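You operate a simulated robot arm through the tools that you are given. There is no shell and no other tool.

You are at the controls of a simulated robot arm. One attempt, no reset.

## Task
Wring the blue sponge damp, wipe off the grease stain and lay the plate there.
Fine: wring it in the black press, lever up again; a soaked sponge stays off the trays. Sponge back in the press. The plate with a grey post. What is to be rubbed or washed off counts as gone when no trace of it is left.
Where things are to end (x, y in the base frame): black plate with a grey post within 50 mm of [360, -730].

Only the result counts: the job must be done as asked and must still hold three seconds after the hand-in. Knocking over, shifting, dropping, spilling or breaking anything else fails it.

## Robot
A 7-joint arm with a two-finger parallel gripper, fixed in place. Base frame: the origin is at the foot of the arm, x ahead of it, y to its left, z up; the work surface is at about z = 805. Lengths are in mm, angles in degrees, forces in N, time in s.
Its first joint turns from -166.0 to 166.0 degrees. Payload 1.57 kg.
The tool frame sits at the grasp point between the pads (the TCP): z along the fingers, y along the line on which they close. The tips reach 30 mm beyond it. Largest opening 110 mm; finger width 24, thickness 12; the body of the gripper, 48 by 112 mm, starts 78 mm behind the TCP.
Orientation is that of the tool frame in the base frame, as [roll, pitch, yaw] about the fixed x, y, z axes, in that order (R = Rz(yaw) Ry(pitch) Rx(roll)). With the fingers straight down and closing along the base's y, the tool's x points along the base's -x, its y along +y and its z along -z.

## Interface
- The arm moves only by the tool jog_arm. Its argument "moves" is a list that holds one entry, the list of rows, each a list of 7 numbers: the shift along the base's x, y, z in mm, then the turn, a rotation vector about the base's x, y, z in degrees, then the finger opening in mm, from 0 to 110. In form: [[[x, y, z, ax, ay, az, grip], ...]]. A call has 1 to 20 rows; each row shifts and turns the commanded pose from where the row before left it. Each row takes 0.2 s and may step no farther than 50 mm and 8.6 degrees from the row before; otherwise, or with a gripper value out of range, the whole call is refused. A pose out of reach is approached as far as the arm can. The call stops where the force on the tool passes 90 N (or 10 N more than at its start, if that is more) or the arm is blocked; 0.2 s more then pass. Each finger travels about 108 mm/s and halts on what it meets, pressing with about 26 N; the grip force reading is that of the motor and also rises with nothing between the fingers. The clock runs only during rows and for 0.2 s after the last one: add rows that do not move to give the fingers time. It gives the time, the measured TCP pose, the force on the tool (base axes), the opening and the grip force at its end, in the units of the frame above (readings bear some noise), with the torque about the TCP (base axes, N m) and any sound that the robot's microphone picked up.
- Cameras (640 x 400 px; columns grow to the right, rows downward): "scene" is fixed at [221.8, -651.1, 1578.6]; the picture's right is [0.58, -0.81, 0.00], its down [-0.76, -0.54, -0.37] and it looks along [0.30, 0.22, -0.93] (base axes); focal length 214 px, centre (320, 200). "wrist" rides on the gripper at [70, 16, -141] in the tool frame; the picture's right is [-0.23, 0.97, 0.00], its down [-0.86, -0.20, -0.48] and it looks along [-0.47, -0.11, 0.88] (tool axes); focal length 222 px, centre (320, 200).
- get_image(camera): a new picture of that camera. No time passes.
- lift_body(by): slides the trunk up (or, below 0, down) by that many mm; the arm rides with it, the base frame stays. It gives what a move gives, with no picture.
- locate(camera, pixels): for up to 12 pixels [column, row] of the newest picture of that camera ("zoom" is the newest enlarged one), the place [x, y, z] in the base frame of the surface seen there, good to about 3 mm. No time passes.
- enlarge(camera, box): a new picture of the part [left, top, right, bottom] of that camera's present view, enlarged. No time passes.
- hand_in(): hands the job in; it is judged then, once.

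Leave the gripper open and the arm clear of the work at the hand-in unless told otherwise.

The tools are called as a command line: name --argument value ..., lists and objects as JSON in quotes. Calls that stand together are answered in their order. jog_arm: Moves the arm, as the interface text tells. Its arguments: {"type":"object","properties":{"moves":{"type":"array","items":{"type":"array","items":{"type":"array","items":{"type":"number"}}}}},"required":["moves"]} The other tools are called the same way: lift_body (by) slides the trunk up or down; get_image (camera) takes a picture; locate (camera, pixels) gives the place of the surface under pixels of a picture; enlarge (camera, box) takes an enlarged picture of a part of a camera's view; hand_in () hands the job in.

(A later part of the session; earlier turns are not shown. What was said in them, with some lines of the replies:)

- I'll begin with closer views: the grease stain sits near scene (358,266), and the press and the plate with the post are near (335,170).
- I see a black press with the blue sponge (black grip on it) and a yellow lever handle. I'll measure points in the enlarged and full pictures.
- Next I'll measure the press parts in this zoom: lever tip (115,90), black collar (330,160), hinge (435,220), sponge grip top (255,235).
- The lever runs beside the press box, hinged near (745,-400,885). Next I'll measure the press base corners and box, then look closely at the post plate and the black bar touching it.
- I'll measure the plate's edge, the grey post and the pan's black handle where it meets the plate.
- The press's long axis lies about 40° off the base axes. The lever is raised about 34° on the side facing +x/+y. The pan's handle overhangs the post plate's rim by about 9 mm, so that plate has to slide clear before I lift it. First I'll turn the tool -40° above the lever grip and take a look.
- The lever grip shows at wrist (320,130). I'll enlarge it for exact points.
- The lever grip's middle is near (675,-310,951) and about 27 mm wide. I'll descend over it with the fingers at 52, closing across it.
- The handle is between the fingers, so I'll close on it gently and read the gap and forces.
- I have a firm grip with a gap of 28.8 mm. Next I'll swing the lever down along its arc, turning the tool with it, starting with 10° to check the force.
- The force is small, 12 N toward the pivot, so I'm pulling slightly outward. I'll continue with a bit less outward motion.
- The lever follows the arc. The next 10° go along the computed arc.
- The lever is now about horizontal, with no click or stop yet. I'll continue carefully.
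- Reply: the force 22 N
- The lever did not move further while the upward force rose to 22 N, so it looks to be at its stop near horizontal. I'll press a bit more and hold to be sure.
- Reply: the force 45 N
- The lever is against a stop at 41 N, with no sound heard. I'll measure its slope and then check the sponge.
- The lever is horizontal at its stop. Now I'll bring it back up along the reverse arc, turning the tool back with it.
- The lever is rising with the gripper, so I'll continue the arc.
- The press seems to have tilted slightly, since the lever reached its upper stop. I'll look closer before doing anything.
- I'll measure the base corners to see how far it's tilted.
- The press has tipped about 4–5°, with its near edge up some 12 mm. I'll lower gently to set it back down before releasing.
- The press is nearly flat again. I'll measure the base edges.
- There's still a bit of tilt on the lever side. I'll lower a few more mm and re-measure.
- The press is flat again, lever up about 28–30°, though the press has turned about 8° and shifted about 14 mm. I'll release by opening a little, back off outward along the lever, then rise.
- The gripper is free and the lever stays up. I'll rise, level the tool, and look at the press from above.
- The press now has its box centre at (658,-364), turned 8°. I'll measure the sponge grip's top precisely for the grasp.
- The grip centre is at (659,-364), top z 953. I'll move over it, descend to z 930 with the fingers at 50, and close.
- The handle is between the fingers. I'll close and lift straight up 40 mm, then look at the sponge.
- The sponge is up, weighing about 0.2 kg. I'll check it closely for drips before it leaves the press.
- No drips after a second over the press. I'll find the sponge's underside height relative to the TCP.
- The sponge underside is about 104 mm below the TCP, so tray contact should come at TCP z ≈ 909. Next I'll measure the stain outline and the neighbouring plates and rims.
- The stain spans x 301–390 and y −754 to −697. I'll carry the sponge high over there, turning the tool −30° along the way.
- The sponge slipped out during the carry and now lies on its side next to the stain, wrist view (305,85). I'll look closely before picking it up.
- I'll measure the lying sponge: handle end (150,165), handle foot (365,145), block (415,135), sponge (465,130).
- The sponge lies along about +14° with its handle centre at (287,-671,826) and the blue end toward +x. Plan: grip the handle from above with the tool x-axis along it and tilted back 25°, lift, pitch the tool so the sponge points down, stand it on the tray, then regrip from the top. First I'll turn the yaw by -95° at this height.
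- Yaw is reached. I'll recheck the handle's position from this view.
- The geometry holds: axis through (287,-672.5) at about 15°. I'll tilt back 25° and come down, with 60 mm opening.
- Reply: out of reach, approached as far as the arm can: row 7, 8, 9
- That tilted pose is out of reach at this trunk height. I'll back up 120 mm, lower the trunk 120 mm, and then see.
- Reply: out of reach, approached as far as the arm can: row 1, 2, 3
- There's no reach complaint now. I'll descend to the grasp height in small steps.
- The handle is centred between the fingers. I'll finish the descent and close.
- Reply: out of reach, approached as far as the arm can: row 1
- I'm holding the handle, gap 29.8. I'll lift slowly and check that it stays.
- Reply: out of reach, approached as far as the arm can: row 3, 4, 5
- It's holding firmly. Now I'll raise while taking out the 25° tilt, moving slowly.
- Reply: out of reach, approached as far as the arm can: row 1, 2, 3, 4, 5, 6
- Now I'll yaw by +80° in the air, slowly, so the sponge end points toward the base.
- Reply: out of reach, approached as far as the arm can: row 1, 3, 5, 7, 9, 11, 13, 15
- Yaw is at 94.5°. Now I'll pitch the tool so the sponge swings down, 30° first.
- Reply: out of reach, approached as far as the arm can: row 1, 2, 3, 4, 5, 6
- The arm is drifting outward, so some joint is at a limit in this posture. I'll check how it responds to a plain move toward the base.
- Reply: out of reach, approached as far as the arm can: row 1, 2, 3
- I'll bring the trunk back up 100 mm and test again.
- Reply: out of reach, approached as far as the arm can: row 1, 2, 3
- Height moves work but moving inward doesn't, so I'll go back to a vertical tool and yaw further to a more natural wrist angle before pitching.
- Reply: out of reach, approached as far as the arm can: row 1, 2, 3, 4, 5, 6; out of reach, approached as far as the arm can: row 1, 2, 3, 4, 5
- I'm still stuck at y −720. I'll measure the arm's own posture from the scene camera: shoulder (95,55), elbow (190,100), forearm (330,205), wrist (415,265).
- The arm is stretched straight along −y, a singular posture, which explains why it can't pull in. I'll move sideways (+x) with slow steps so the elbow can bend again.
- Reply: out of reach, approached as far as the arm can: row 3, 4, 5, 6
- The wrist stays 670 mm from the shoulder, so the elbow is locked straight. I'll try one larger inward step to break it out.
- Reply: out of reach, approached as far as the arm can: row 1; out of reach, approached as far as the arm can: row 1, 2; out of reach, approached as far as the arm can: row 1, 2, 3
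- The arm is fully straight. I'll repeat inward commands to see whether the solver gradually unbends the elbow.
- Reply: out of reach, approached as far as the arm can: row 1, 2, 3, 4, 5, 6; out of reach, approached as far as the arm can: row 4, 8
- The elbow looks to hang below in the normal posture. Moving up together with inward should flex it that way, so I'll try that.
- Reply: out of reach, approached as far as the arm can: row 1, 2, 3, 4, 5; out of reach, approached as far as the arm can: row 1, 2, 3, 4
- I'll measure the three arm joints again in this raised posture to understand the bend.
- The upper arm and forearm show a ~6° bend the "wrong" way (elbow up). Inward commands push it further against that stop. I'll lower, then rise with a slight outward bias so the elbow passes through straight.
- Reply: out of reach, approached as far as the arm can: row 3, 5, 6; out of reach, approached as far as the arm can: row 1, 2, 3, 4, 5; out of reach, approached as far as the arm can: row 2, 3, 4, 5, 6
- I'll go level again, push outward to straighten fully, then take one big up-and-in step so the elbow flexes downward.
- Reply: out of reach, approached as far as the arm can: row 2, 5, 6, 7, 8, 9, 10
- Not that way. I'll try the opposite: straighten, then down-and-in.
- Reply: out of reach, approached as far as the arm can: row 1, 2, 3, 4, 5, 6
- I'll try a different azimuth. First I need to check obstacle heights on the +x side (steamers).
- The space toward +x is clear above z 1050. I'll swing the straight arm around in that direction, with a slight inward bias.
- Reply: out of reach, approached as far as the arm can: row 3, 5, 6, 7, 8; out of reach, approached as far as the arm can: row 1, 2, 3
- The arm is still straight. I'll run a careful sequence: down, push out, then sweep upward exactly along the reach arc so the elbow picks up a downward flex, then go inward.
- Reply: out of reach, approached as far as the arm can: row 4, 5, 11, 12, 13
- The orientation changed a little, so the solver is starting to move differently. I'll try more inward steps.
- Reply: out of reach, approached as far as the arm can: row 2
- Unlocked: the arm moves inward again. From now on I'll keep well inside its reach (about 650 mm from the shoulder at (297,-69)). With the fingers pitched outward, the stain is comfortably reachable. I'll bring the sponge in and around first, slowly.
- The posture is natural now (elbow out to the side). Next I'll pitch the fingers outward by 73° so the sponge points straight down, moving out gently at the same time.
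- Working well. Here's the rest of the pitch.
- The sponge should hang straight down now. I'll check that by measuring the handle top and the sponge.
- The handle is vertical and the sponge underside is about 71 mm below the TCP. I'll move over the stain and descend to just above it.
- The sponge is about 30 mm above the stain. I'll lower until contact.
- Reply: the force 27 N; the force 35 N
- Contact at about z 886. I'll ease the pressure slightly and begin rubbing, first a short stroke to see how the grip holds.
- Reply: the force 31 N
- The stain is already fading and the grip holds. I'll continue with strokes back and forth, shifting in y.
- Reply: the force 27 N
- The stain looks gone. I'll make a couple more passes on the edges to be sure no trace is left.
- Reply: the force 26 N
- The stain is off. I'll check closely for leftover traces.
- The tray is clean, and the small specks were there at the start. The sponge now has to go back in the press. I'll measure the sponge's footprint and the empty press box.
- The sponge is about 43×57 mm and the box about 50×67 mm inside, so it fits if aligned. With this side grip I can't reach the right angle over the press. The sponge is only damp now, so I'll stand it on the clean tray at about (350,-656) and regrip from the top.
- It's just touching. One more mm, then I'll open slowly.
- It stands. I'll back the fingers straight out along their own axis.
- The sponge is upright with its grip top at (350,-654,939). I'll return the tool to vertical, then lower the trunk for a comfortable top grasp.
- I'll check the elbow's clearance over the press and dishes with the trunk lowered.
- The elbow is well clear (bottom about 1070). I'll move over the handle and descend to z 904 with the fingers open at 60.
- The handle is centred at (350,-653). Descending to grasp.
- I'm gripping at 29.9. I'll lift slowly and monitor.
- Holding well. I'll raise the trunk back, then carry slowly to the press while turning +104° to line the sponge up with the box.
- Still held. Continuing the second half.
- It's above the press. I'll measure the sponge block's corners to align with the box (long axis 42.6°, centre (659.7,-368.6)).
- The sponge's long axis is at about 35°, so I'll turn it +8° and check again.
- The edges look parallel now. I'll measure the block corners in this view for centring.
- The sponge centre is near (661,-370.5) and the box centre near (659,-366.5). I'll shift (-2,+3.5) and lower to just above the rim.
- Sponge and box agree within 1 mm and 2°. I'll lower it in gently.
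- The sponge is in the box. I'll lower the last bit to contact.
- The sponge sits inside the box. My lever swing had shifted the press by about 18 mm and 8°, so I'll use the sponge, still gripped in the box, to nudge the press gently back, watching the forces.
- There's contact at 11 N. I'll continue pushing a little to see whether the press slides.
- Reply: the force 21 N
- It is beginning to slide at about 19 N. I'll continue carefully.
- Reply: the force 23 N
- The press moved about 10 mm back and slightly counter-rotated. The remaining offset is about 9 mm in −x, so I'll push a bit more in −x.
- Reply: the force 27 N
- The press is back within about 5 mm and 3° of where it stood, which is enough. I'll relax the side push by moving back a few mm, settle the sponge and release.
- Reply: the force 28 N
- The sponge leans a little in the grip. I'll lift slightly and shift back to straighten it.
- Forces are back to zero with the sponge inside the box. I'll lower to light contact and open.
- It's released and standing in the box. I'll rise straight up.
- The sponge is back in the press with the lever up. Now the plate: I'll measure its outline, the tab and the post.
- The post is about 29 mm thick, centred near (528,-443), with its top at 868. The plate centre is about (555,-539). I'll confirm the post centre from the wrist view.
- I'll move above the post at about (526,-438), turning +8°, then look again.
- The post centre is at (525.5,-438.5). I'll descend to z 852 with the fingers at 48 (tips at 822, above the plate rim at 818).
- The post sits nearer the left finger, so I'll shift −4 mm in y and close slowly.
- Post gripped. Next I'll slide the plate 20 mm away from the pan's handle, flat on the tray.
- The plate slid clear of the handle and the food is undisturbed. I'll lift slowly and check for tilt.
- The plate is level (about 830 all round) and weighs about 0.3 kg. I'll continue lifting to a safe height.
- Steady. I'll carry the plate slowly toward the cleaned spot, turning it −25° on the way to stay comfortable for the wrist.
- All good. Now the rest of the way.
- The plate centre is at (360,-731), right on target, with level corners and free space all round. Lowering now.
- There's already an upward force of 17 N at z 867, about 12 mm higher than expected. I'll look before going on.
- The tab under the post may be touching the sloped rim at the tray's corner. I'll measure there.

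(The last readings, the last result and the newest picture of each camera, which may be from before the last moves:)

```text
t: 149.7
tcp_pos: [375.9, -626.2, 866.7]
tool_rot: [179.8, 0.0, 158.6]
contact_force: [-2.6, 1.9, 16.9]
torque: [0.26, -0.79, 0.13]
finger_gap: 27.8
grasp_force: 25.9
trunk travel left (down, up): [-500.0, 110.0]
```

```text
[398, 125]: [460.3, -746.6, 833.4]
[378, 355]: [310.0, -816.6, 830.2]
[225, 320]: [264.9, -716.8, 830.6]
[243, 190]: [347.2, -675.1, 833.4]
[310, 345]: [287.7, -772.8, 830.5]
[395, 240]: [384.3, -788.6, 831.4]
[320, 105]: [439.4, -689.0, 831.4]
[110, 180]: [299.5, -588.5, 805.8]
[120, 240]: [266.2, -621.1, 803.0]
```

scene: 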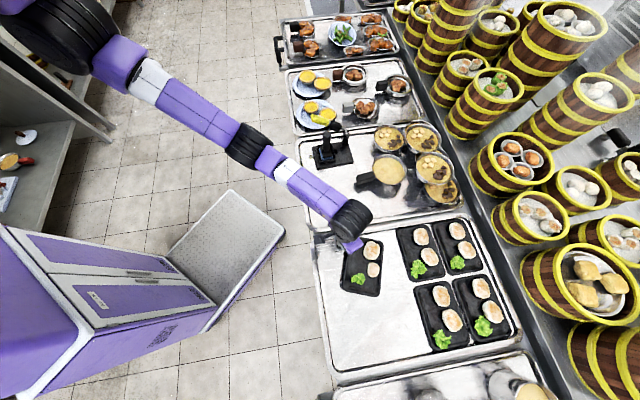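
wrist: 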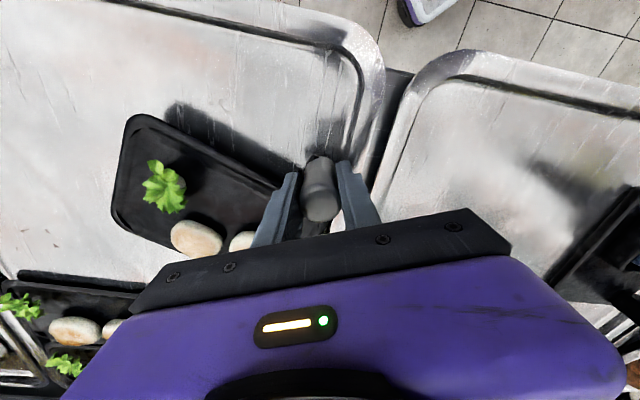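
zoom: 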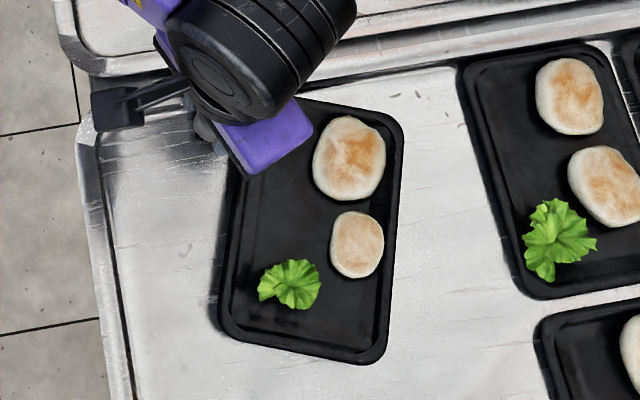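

The tab rests on the tray's inner rim slope near the corner. I'll lift, and move the plate about 22 mm away from that rim (still well within 50 mm). I'll also lower the trunk so the arm keeps a reach margin.

jog_arm --moves '[[[0, 0, 5, 0, 0, 0, 5], [0, 0, 10, 0, 0, 0, 5], [0, 0, 14, 0, 0, 0, 5], [0, 0, 14, 0, 0, 0, 5], [0, 0, 14, 0, 0, 0, 5], [0, 0, 14, 0, 0, 0, 5], [0, 0, 14, 0, 0, 0, 5], [0, 0, 14, 0, 0, 0, 5], [0, 0, 5, 0, 0, 0, 5], [0, 0, 0, 0, 0, 0, 5]]]'

lift_body --by -60

jog_arm --moves '[[[-2, -4, 0, 0, 0, 0, 5], [-3, -7, 0, 0, 0, 0, 5], [-3, -7, 0, 0, 0, 0, 5], [-2, -4, 0, 0, 0, 0, 5], [0, 0, 0, 0, 0, 0, 5]]]'

enlarge --camera "scene" --box '[310, 215, 410, 305]'

```text
t: 151.9
tcp_pos: [374.7, -625.8, 967.8]
tool_rot: [179.7, -0.1, 158.6]
contact_force: [0.4, 0.2, -2.8]
torque: [0.35, -0.02, -0.04]
finger_gap: 27.3
grasp_force: 26.1
trunk travel left (down, up): [-500.0, 110.0]
```

```text
t: 152.9
tcp_pos: [374.7, -625.3, 908.5]
tool_rot: [179.7, -0.1, 158.6]
contact_force: [-0.1, -0.3, -3.5]
torque: [0.37, -0.04, 0.02]
finger_gap: 27.8
grasp_force: 26.1
trunk travel left (down, up): [-440.0, 170.0]
```

```text
t: 154.1
tcp_pos: [365.3, -647.8, 909.2]
tool_rot: [179.6, -0.1, 158.7]
contact_force: [0.3, 0.1, -4.2]
torque: [0.37, -0.02, 0.01]
finger_gap: 27.7
grasp_force: 26.3
trunk travel left (down, up): [-440.0, 170.0]
```

```text
4.44 times, centred on (360, 260) of scene
```

zoom: 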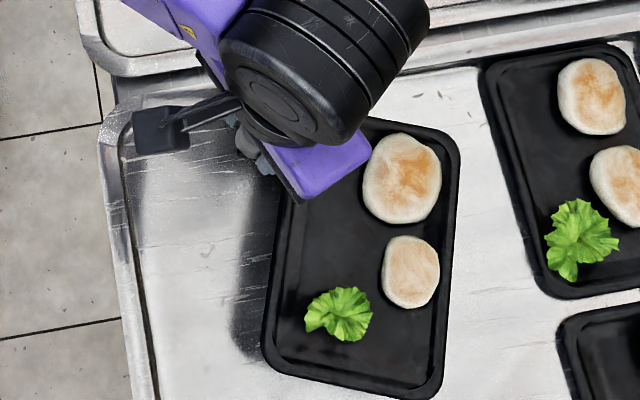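

Descending in careful steps and watching the force.

jog_arm --moves '[[[0, 0, -8, 0, 0, 0, 5], [0, 0, -10, 0, 0, 0, 5], [0, 0, -10, 0, 0, 0, 5], [0, 0, -8, 0, 0, 0, 5], [0, 0, -6, 0, 0, 0, 5], [0, 0, -4, 0, 0, 0, 5], [0, 0, 0, 0, 0, 0, 5]]]'

jog_arm --moves '[[[0, 0, -3, 0, 0, 0, 5], [0, 0, 0, 0, 0, 0, 5]]]'

```text
t: 155.7
tcp_pos: [366.3, -647.0, 862.7]
tool_rot: [179.7, -0.1, 158.6]
contact_force: [-0.6, -0.2, -4.4]
torque: [0.4, -0.04, -0.02]
finger_gap: 27.4
grasp_force: 25.9
trunk travel left (down, up): [-440.0, 170.0]
```

```text
t: 156.3
tcp_pos: [366.3, -646.4, 859.2]
tool_rot: [179.6, -0.1, 158.6]
contact_force: [-0.5, 0.0, -3.3]
torque: [0.36, -0.08, 0.02]
finger_gap: 27.5
grasp_force: 25.8
trunk travel left (down, up): [-440.0, 170.0]
```

It's past the earlier contact height and free. The last few millimetres now.

jog_arm --moves '[[[0, 0, -2, 0, 0, 0, 5], [0, 0, -1, 0, 0, 0, 5], [0, 0, 0, 0, 0, 0, 5]]]'

enlarge --camera "scene" --box '[310, 215, 410, 305]'

locate --camera "zoom" --pixels '[[452, 148], [428, 390], [275, 355], [298, 215], [440, 270], [350, 375]]'

```text
t: 157.1
tcp_pos: [365.6, -646.6, 856.7]
tool_rot: [179.6, -0.1, 158.6]
contact_force: [-0.3, 0.7, -2.9]
torque: [0.36, -0.05, 0.03]
finger_gap: 27.3
grasp_force: 26.1
trunk travel left (down, up): [-440.0, 170.0]
```

```text
4.44 times, centred on (360, 260) of scene
```

zoom: 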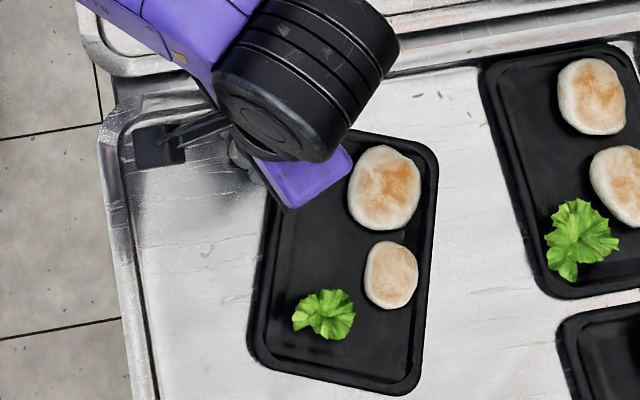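

```text
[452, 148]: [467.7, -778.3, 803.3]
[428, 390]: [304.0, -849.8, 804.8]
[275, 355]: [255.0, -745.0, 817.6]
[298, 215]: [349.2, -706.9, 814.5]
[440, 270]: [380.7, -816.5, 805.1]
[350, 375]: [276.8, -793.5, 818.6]
```

locate --camera "zoom" --pixels '[[432, 160], [408, 385], [256, 350], [275, 215], [425, 260], [340, 372]]'

jog_arm --moves '[[[0, 0, -1.5, 0, 0, 0, 5], [0, 0, -1, 0, 0, 0, 5], [0, 0, 0, 0, 0, 0, 5]]]'

```text
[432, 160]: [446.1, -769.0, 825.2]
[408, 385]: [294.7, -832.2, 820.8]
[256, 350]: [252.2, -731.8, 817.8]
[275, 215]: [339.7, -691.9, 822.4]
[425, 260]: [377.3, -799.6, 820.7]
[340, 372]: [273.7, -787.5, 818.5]
```

```text
t: 157.9
tcp_pos: [367.0, -647.2, 854.4]
tool_rot: [179.7, 0.0, 158.6]
contact_force: [1.4, -0.3, 3.8]
torque: [-0.27, 0.82, 0.09]
finger_gap: 27.6
grasp_force: 26.0
trunk travel left (down, up): [-440.0, 170.0]
```

It touched down at z 854 as expected, plate centre about (349,-750), 23 mm from the target. I'll settle 1 mm more and open slowly.

jog_arm --moves '[[[0, 0, -1, 0, 0, 0, 5], [0, 0, 0, 0, 0, 0, 26], [0, 0, 0, 0, 0, 0, 29], [0, 0, 0, 0, 0, 0, 33], [0, 0, 0, 0, 0, 0, 40], [0, 0, 0, 0, 0, 0, 46], [0, 0, 0, 0, 0, 0, 46]]]'

enlarge --camera "wrist" --box '[240, 90, 420, 240]'

enlarge --camera "scene" --box '[310, 215, 410, 305]'

locate --camera "zoom" --pixels '[[432, 160], [408, 385], [256, 350], [275, 215], [425, 260], [340, 372]]'

```text
t: 159.5
tcp_pos: [367.6, -646.4, 852.6]
tool_rot: [179.7, -0.1, 158.7]
contact_force: [-0.7, 0.7, 0.0]
torque: [0.02, -0.02, -0.02]
finger_gap: 46.1
grasp_force: 0.2
trunk travel left (down, up): [-440.0, 170.0]
```

```text
2.67 times, centred on (330, 165) of wrist
```

zoom: 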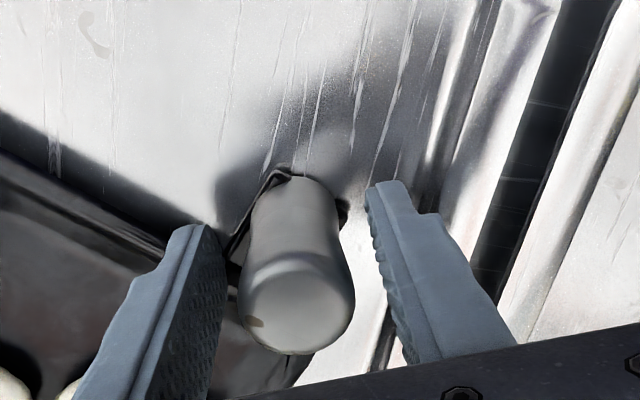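

```text
4.44 times, centred on (360, 260) of scene
```

zoom: 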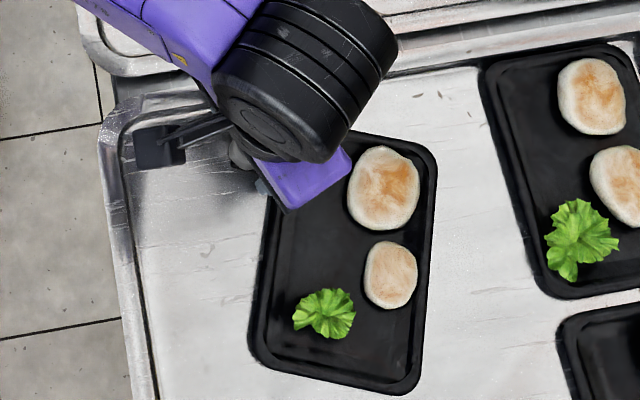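

```text
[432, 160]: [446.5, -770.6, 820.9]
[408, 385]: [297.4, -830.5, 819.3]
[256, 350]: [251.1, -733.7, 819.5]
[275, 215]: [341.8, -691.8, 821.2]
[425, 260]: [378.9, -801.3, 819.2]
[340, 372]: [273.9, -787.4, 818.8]
```

The plate sits flat, released, food in place. I'll rise straight up and clear off.

jog_arm --moves '[[[0, 0, 8, 0, 0, 0, 46], [0, 0, 12, 0, 0, 0, 48], [0, 0, 20, 0, 0, 0, 52], [0, 0, 30, 0, 0, 0, 60], [0, 0, 40, 0, 0, 0, 60], [0, 5, 40, 0, 0, 0, 80], [0, 15, 40, 0, 0, 0, 80], [5, 25, 30, 0, 0, 0, 80], [5, 35, 10, 0, 0, 0, 80], [5, 40, 0, 0, 0, 0, 80], [5, 40, 0, 0, 0, 0, 80], [0, 0, 0, 0, 0, 0, 80]]]'

get_image --camera "scene"

enlarge --camera "scene" --box '[290, 110, 420, 200]'

enlarge --camera "scene" --box '[310, 205, 430, 305]'

```text
t: 162.1
tcp_pos: [386.9, -488.2, 1082.2]
tool_rot: [179.6, -0.1, 158.6]
contact_force: [-1.0, 0.1, -1.1]
torque: [0.0, 0.0, 0.0]
finger_gap: 79.9
grasp_force: 0.1
trunk travel left (down, up): [-440.0, 170.0]
```

```text
taken
```

scene: 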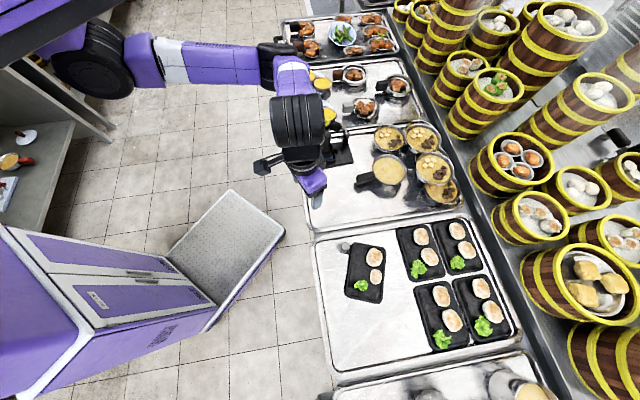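

```text
4.44 times, centred on (355, 155) of scene
```

zoom: 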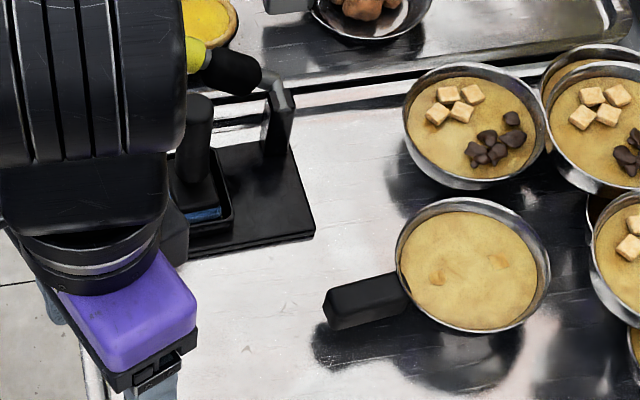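

```text
4.00 times, centred on (370, 255) of scene
```

zoom: 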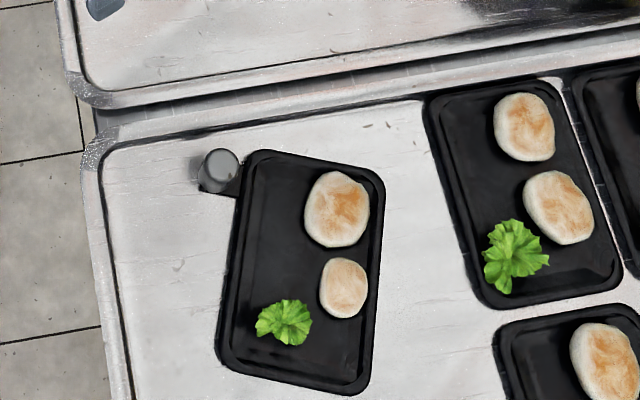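

Everything looks right. I'll raise the trunk back, then verify the plate centre and the press without the arm in the way.

lift_body --by 60

jog_arm --moves '[[[0, 0, 20, 0, 0, 0, 100], [-10, 10, 20, 0, 0, 0, 100], [-20, 10, 0, 0, 0, 0, 100], [-20, 10, 0, 0, 0, 0, 100], [-20, 10, 0, 0, 0, 0, 100], [0, 0, 0, 0, 0, 0, 100]]]'

enlarge --camera "scene" --box '[290, 95, 380, 165]'

enlarge --camera "scene" --box '[310, 205, 430, 305]'

locate --camera "zoom" --pixels '[[252, 160], [378, 182], [352, 385], [224, 352], [218, 160], [310, 270]]'

```text
t: 163.1
tcp_pos: [388.4, -488.8, 1142.9]
tool_rot: [179.7, 0.0, 158.7]
contact_force: [0.5, -0.6, 0.9]
torque: [0.0, -0.02, -0.01]
finger_gap: 80.1
grasp_force: 0.1
trunk travel left (down, up): [-500.0, 110.0]
```

```text
t: 164.5
tcp_pos: [316.7, -448.5, 1181.7]
tool_rot: [179.7, -0.1, 158.7]
contact_force: [0.5, 0.1, 0.6]
torque: [0.04, 0.0, 0.0]
finger_gap: 100.2
grasp_force: 0.1
trunk travel left (down, up): [-500.0, 110.0]
```

```text
5.71 times, centred on (335, 130) of scene
```

zoom: 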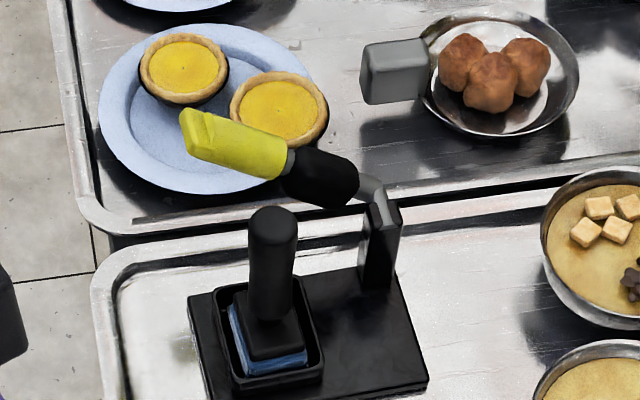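

```text
4.00 times, centred on (370, 255) of scene
```

zoom: 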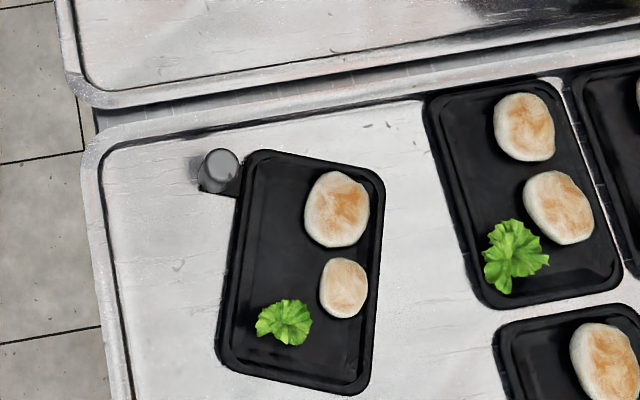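

```text
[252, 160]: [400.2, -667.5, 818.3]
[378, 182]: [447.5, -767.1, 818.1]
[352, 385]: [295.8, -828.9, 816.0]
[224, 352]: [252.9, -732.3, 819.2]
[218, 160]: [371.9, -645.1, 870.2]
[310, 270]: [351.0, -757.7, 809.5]
```

The plate centre is (349,-749), 22 mm from the target. Last check: lever angle and sponge grip height.

enlarge --camera "scene" --box '[300, 110, 364, 170]'

locate --camera "zoom" --pixels '[[155, 35], [215, 65], [290, 80], [350, 120], [225, 125], [245, 125], [210, 255], [110, 225], [140, 355], [388, 318]]'

```text
6.67 times, centred on (332, 140) of scene
```

zoom: 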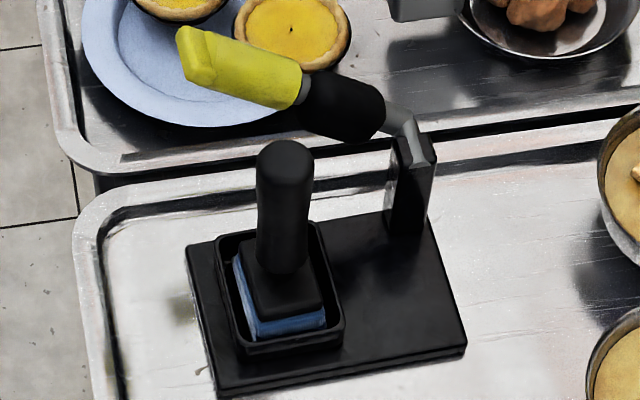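

```text
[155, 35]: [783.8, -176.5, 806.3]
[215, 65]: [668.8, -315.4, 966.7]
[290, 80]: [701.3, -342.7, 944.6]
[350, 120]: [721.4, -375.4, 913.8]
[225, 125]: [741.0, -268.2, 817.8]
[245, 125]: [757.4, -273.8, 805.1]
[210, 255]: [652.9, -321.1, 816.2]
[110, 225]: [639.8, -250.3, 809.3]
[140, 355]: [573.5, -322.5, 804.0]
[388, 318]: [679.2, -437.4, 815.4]
```

The lever is up at its original angle and the sponge stands in the press. The stain is gone, the plate lies flat at its place with its food, and the gripper is open and clear. Handing in.

hand_in

```text
The job is handed in.
```

I've handed the job in: the grease stain is wiped off, the plate is on that spot, and the sponge is back in the press with the lever up. It wasn't clean along the way, and the result hasn't been reported yet.

- **Plate:** it sits flat with its food on, centred near (349, −749), about 22 mm from the target. I moved it off dead centre because its tab was resting on the tray's rim.
- **Stain:** I saw no trace of it in close-up. The few small specks left nearby look like marks that were on the tray from the start.
- **Wringing:** I pushed the lever to its stop and held it there, then brought it back up. Afterwards the sponge didn't drip over the press, but I had no direct reading of how damp it was.

**What went wrong:**
- **Press tipped and shifted:** lifting the lever past its upper stop tipped the press about 4–5° for a moment. It ended up about 18 mm and 8° from where it had been. I nudged it back to within roughly 5 mm and 3°.
- **Sponge dropped:** it slipped out of the gripper on the way to the stain and fell on its side on that tray. I picked it up and carried on. It had already been wrung, so it wasn't soaked, but it was a drop.
- **Sponge set on the tray:** after wiping, I stood the damp sponge on the cleaned tray for a moment to regrip it from above.

Nothing else appeared to have moved in the final pictures.
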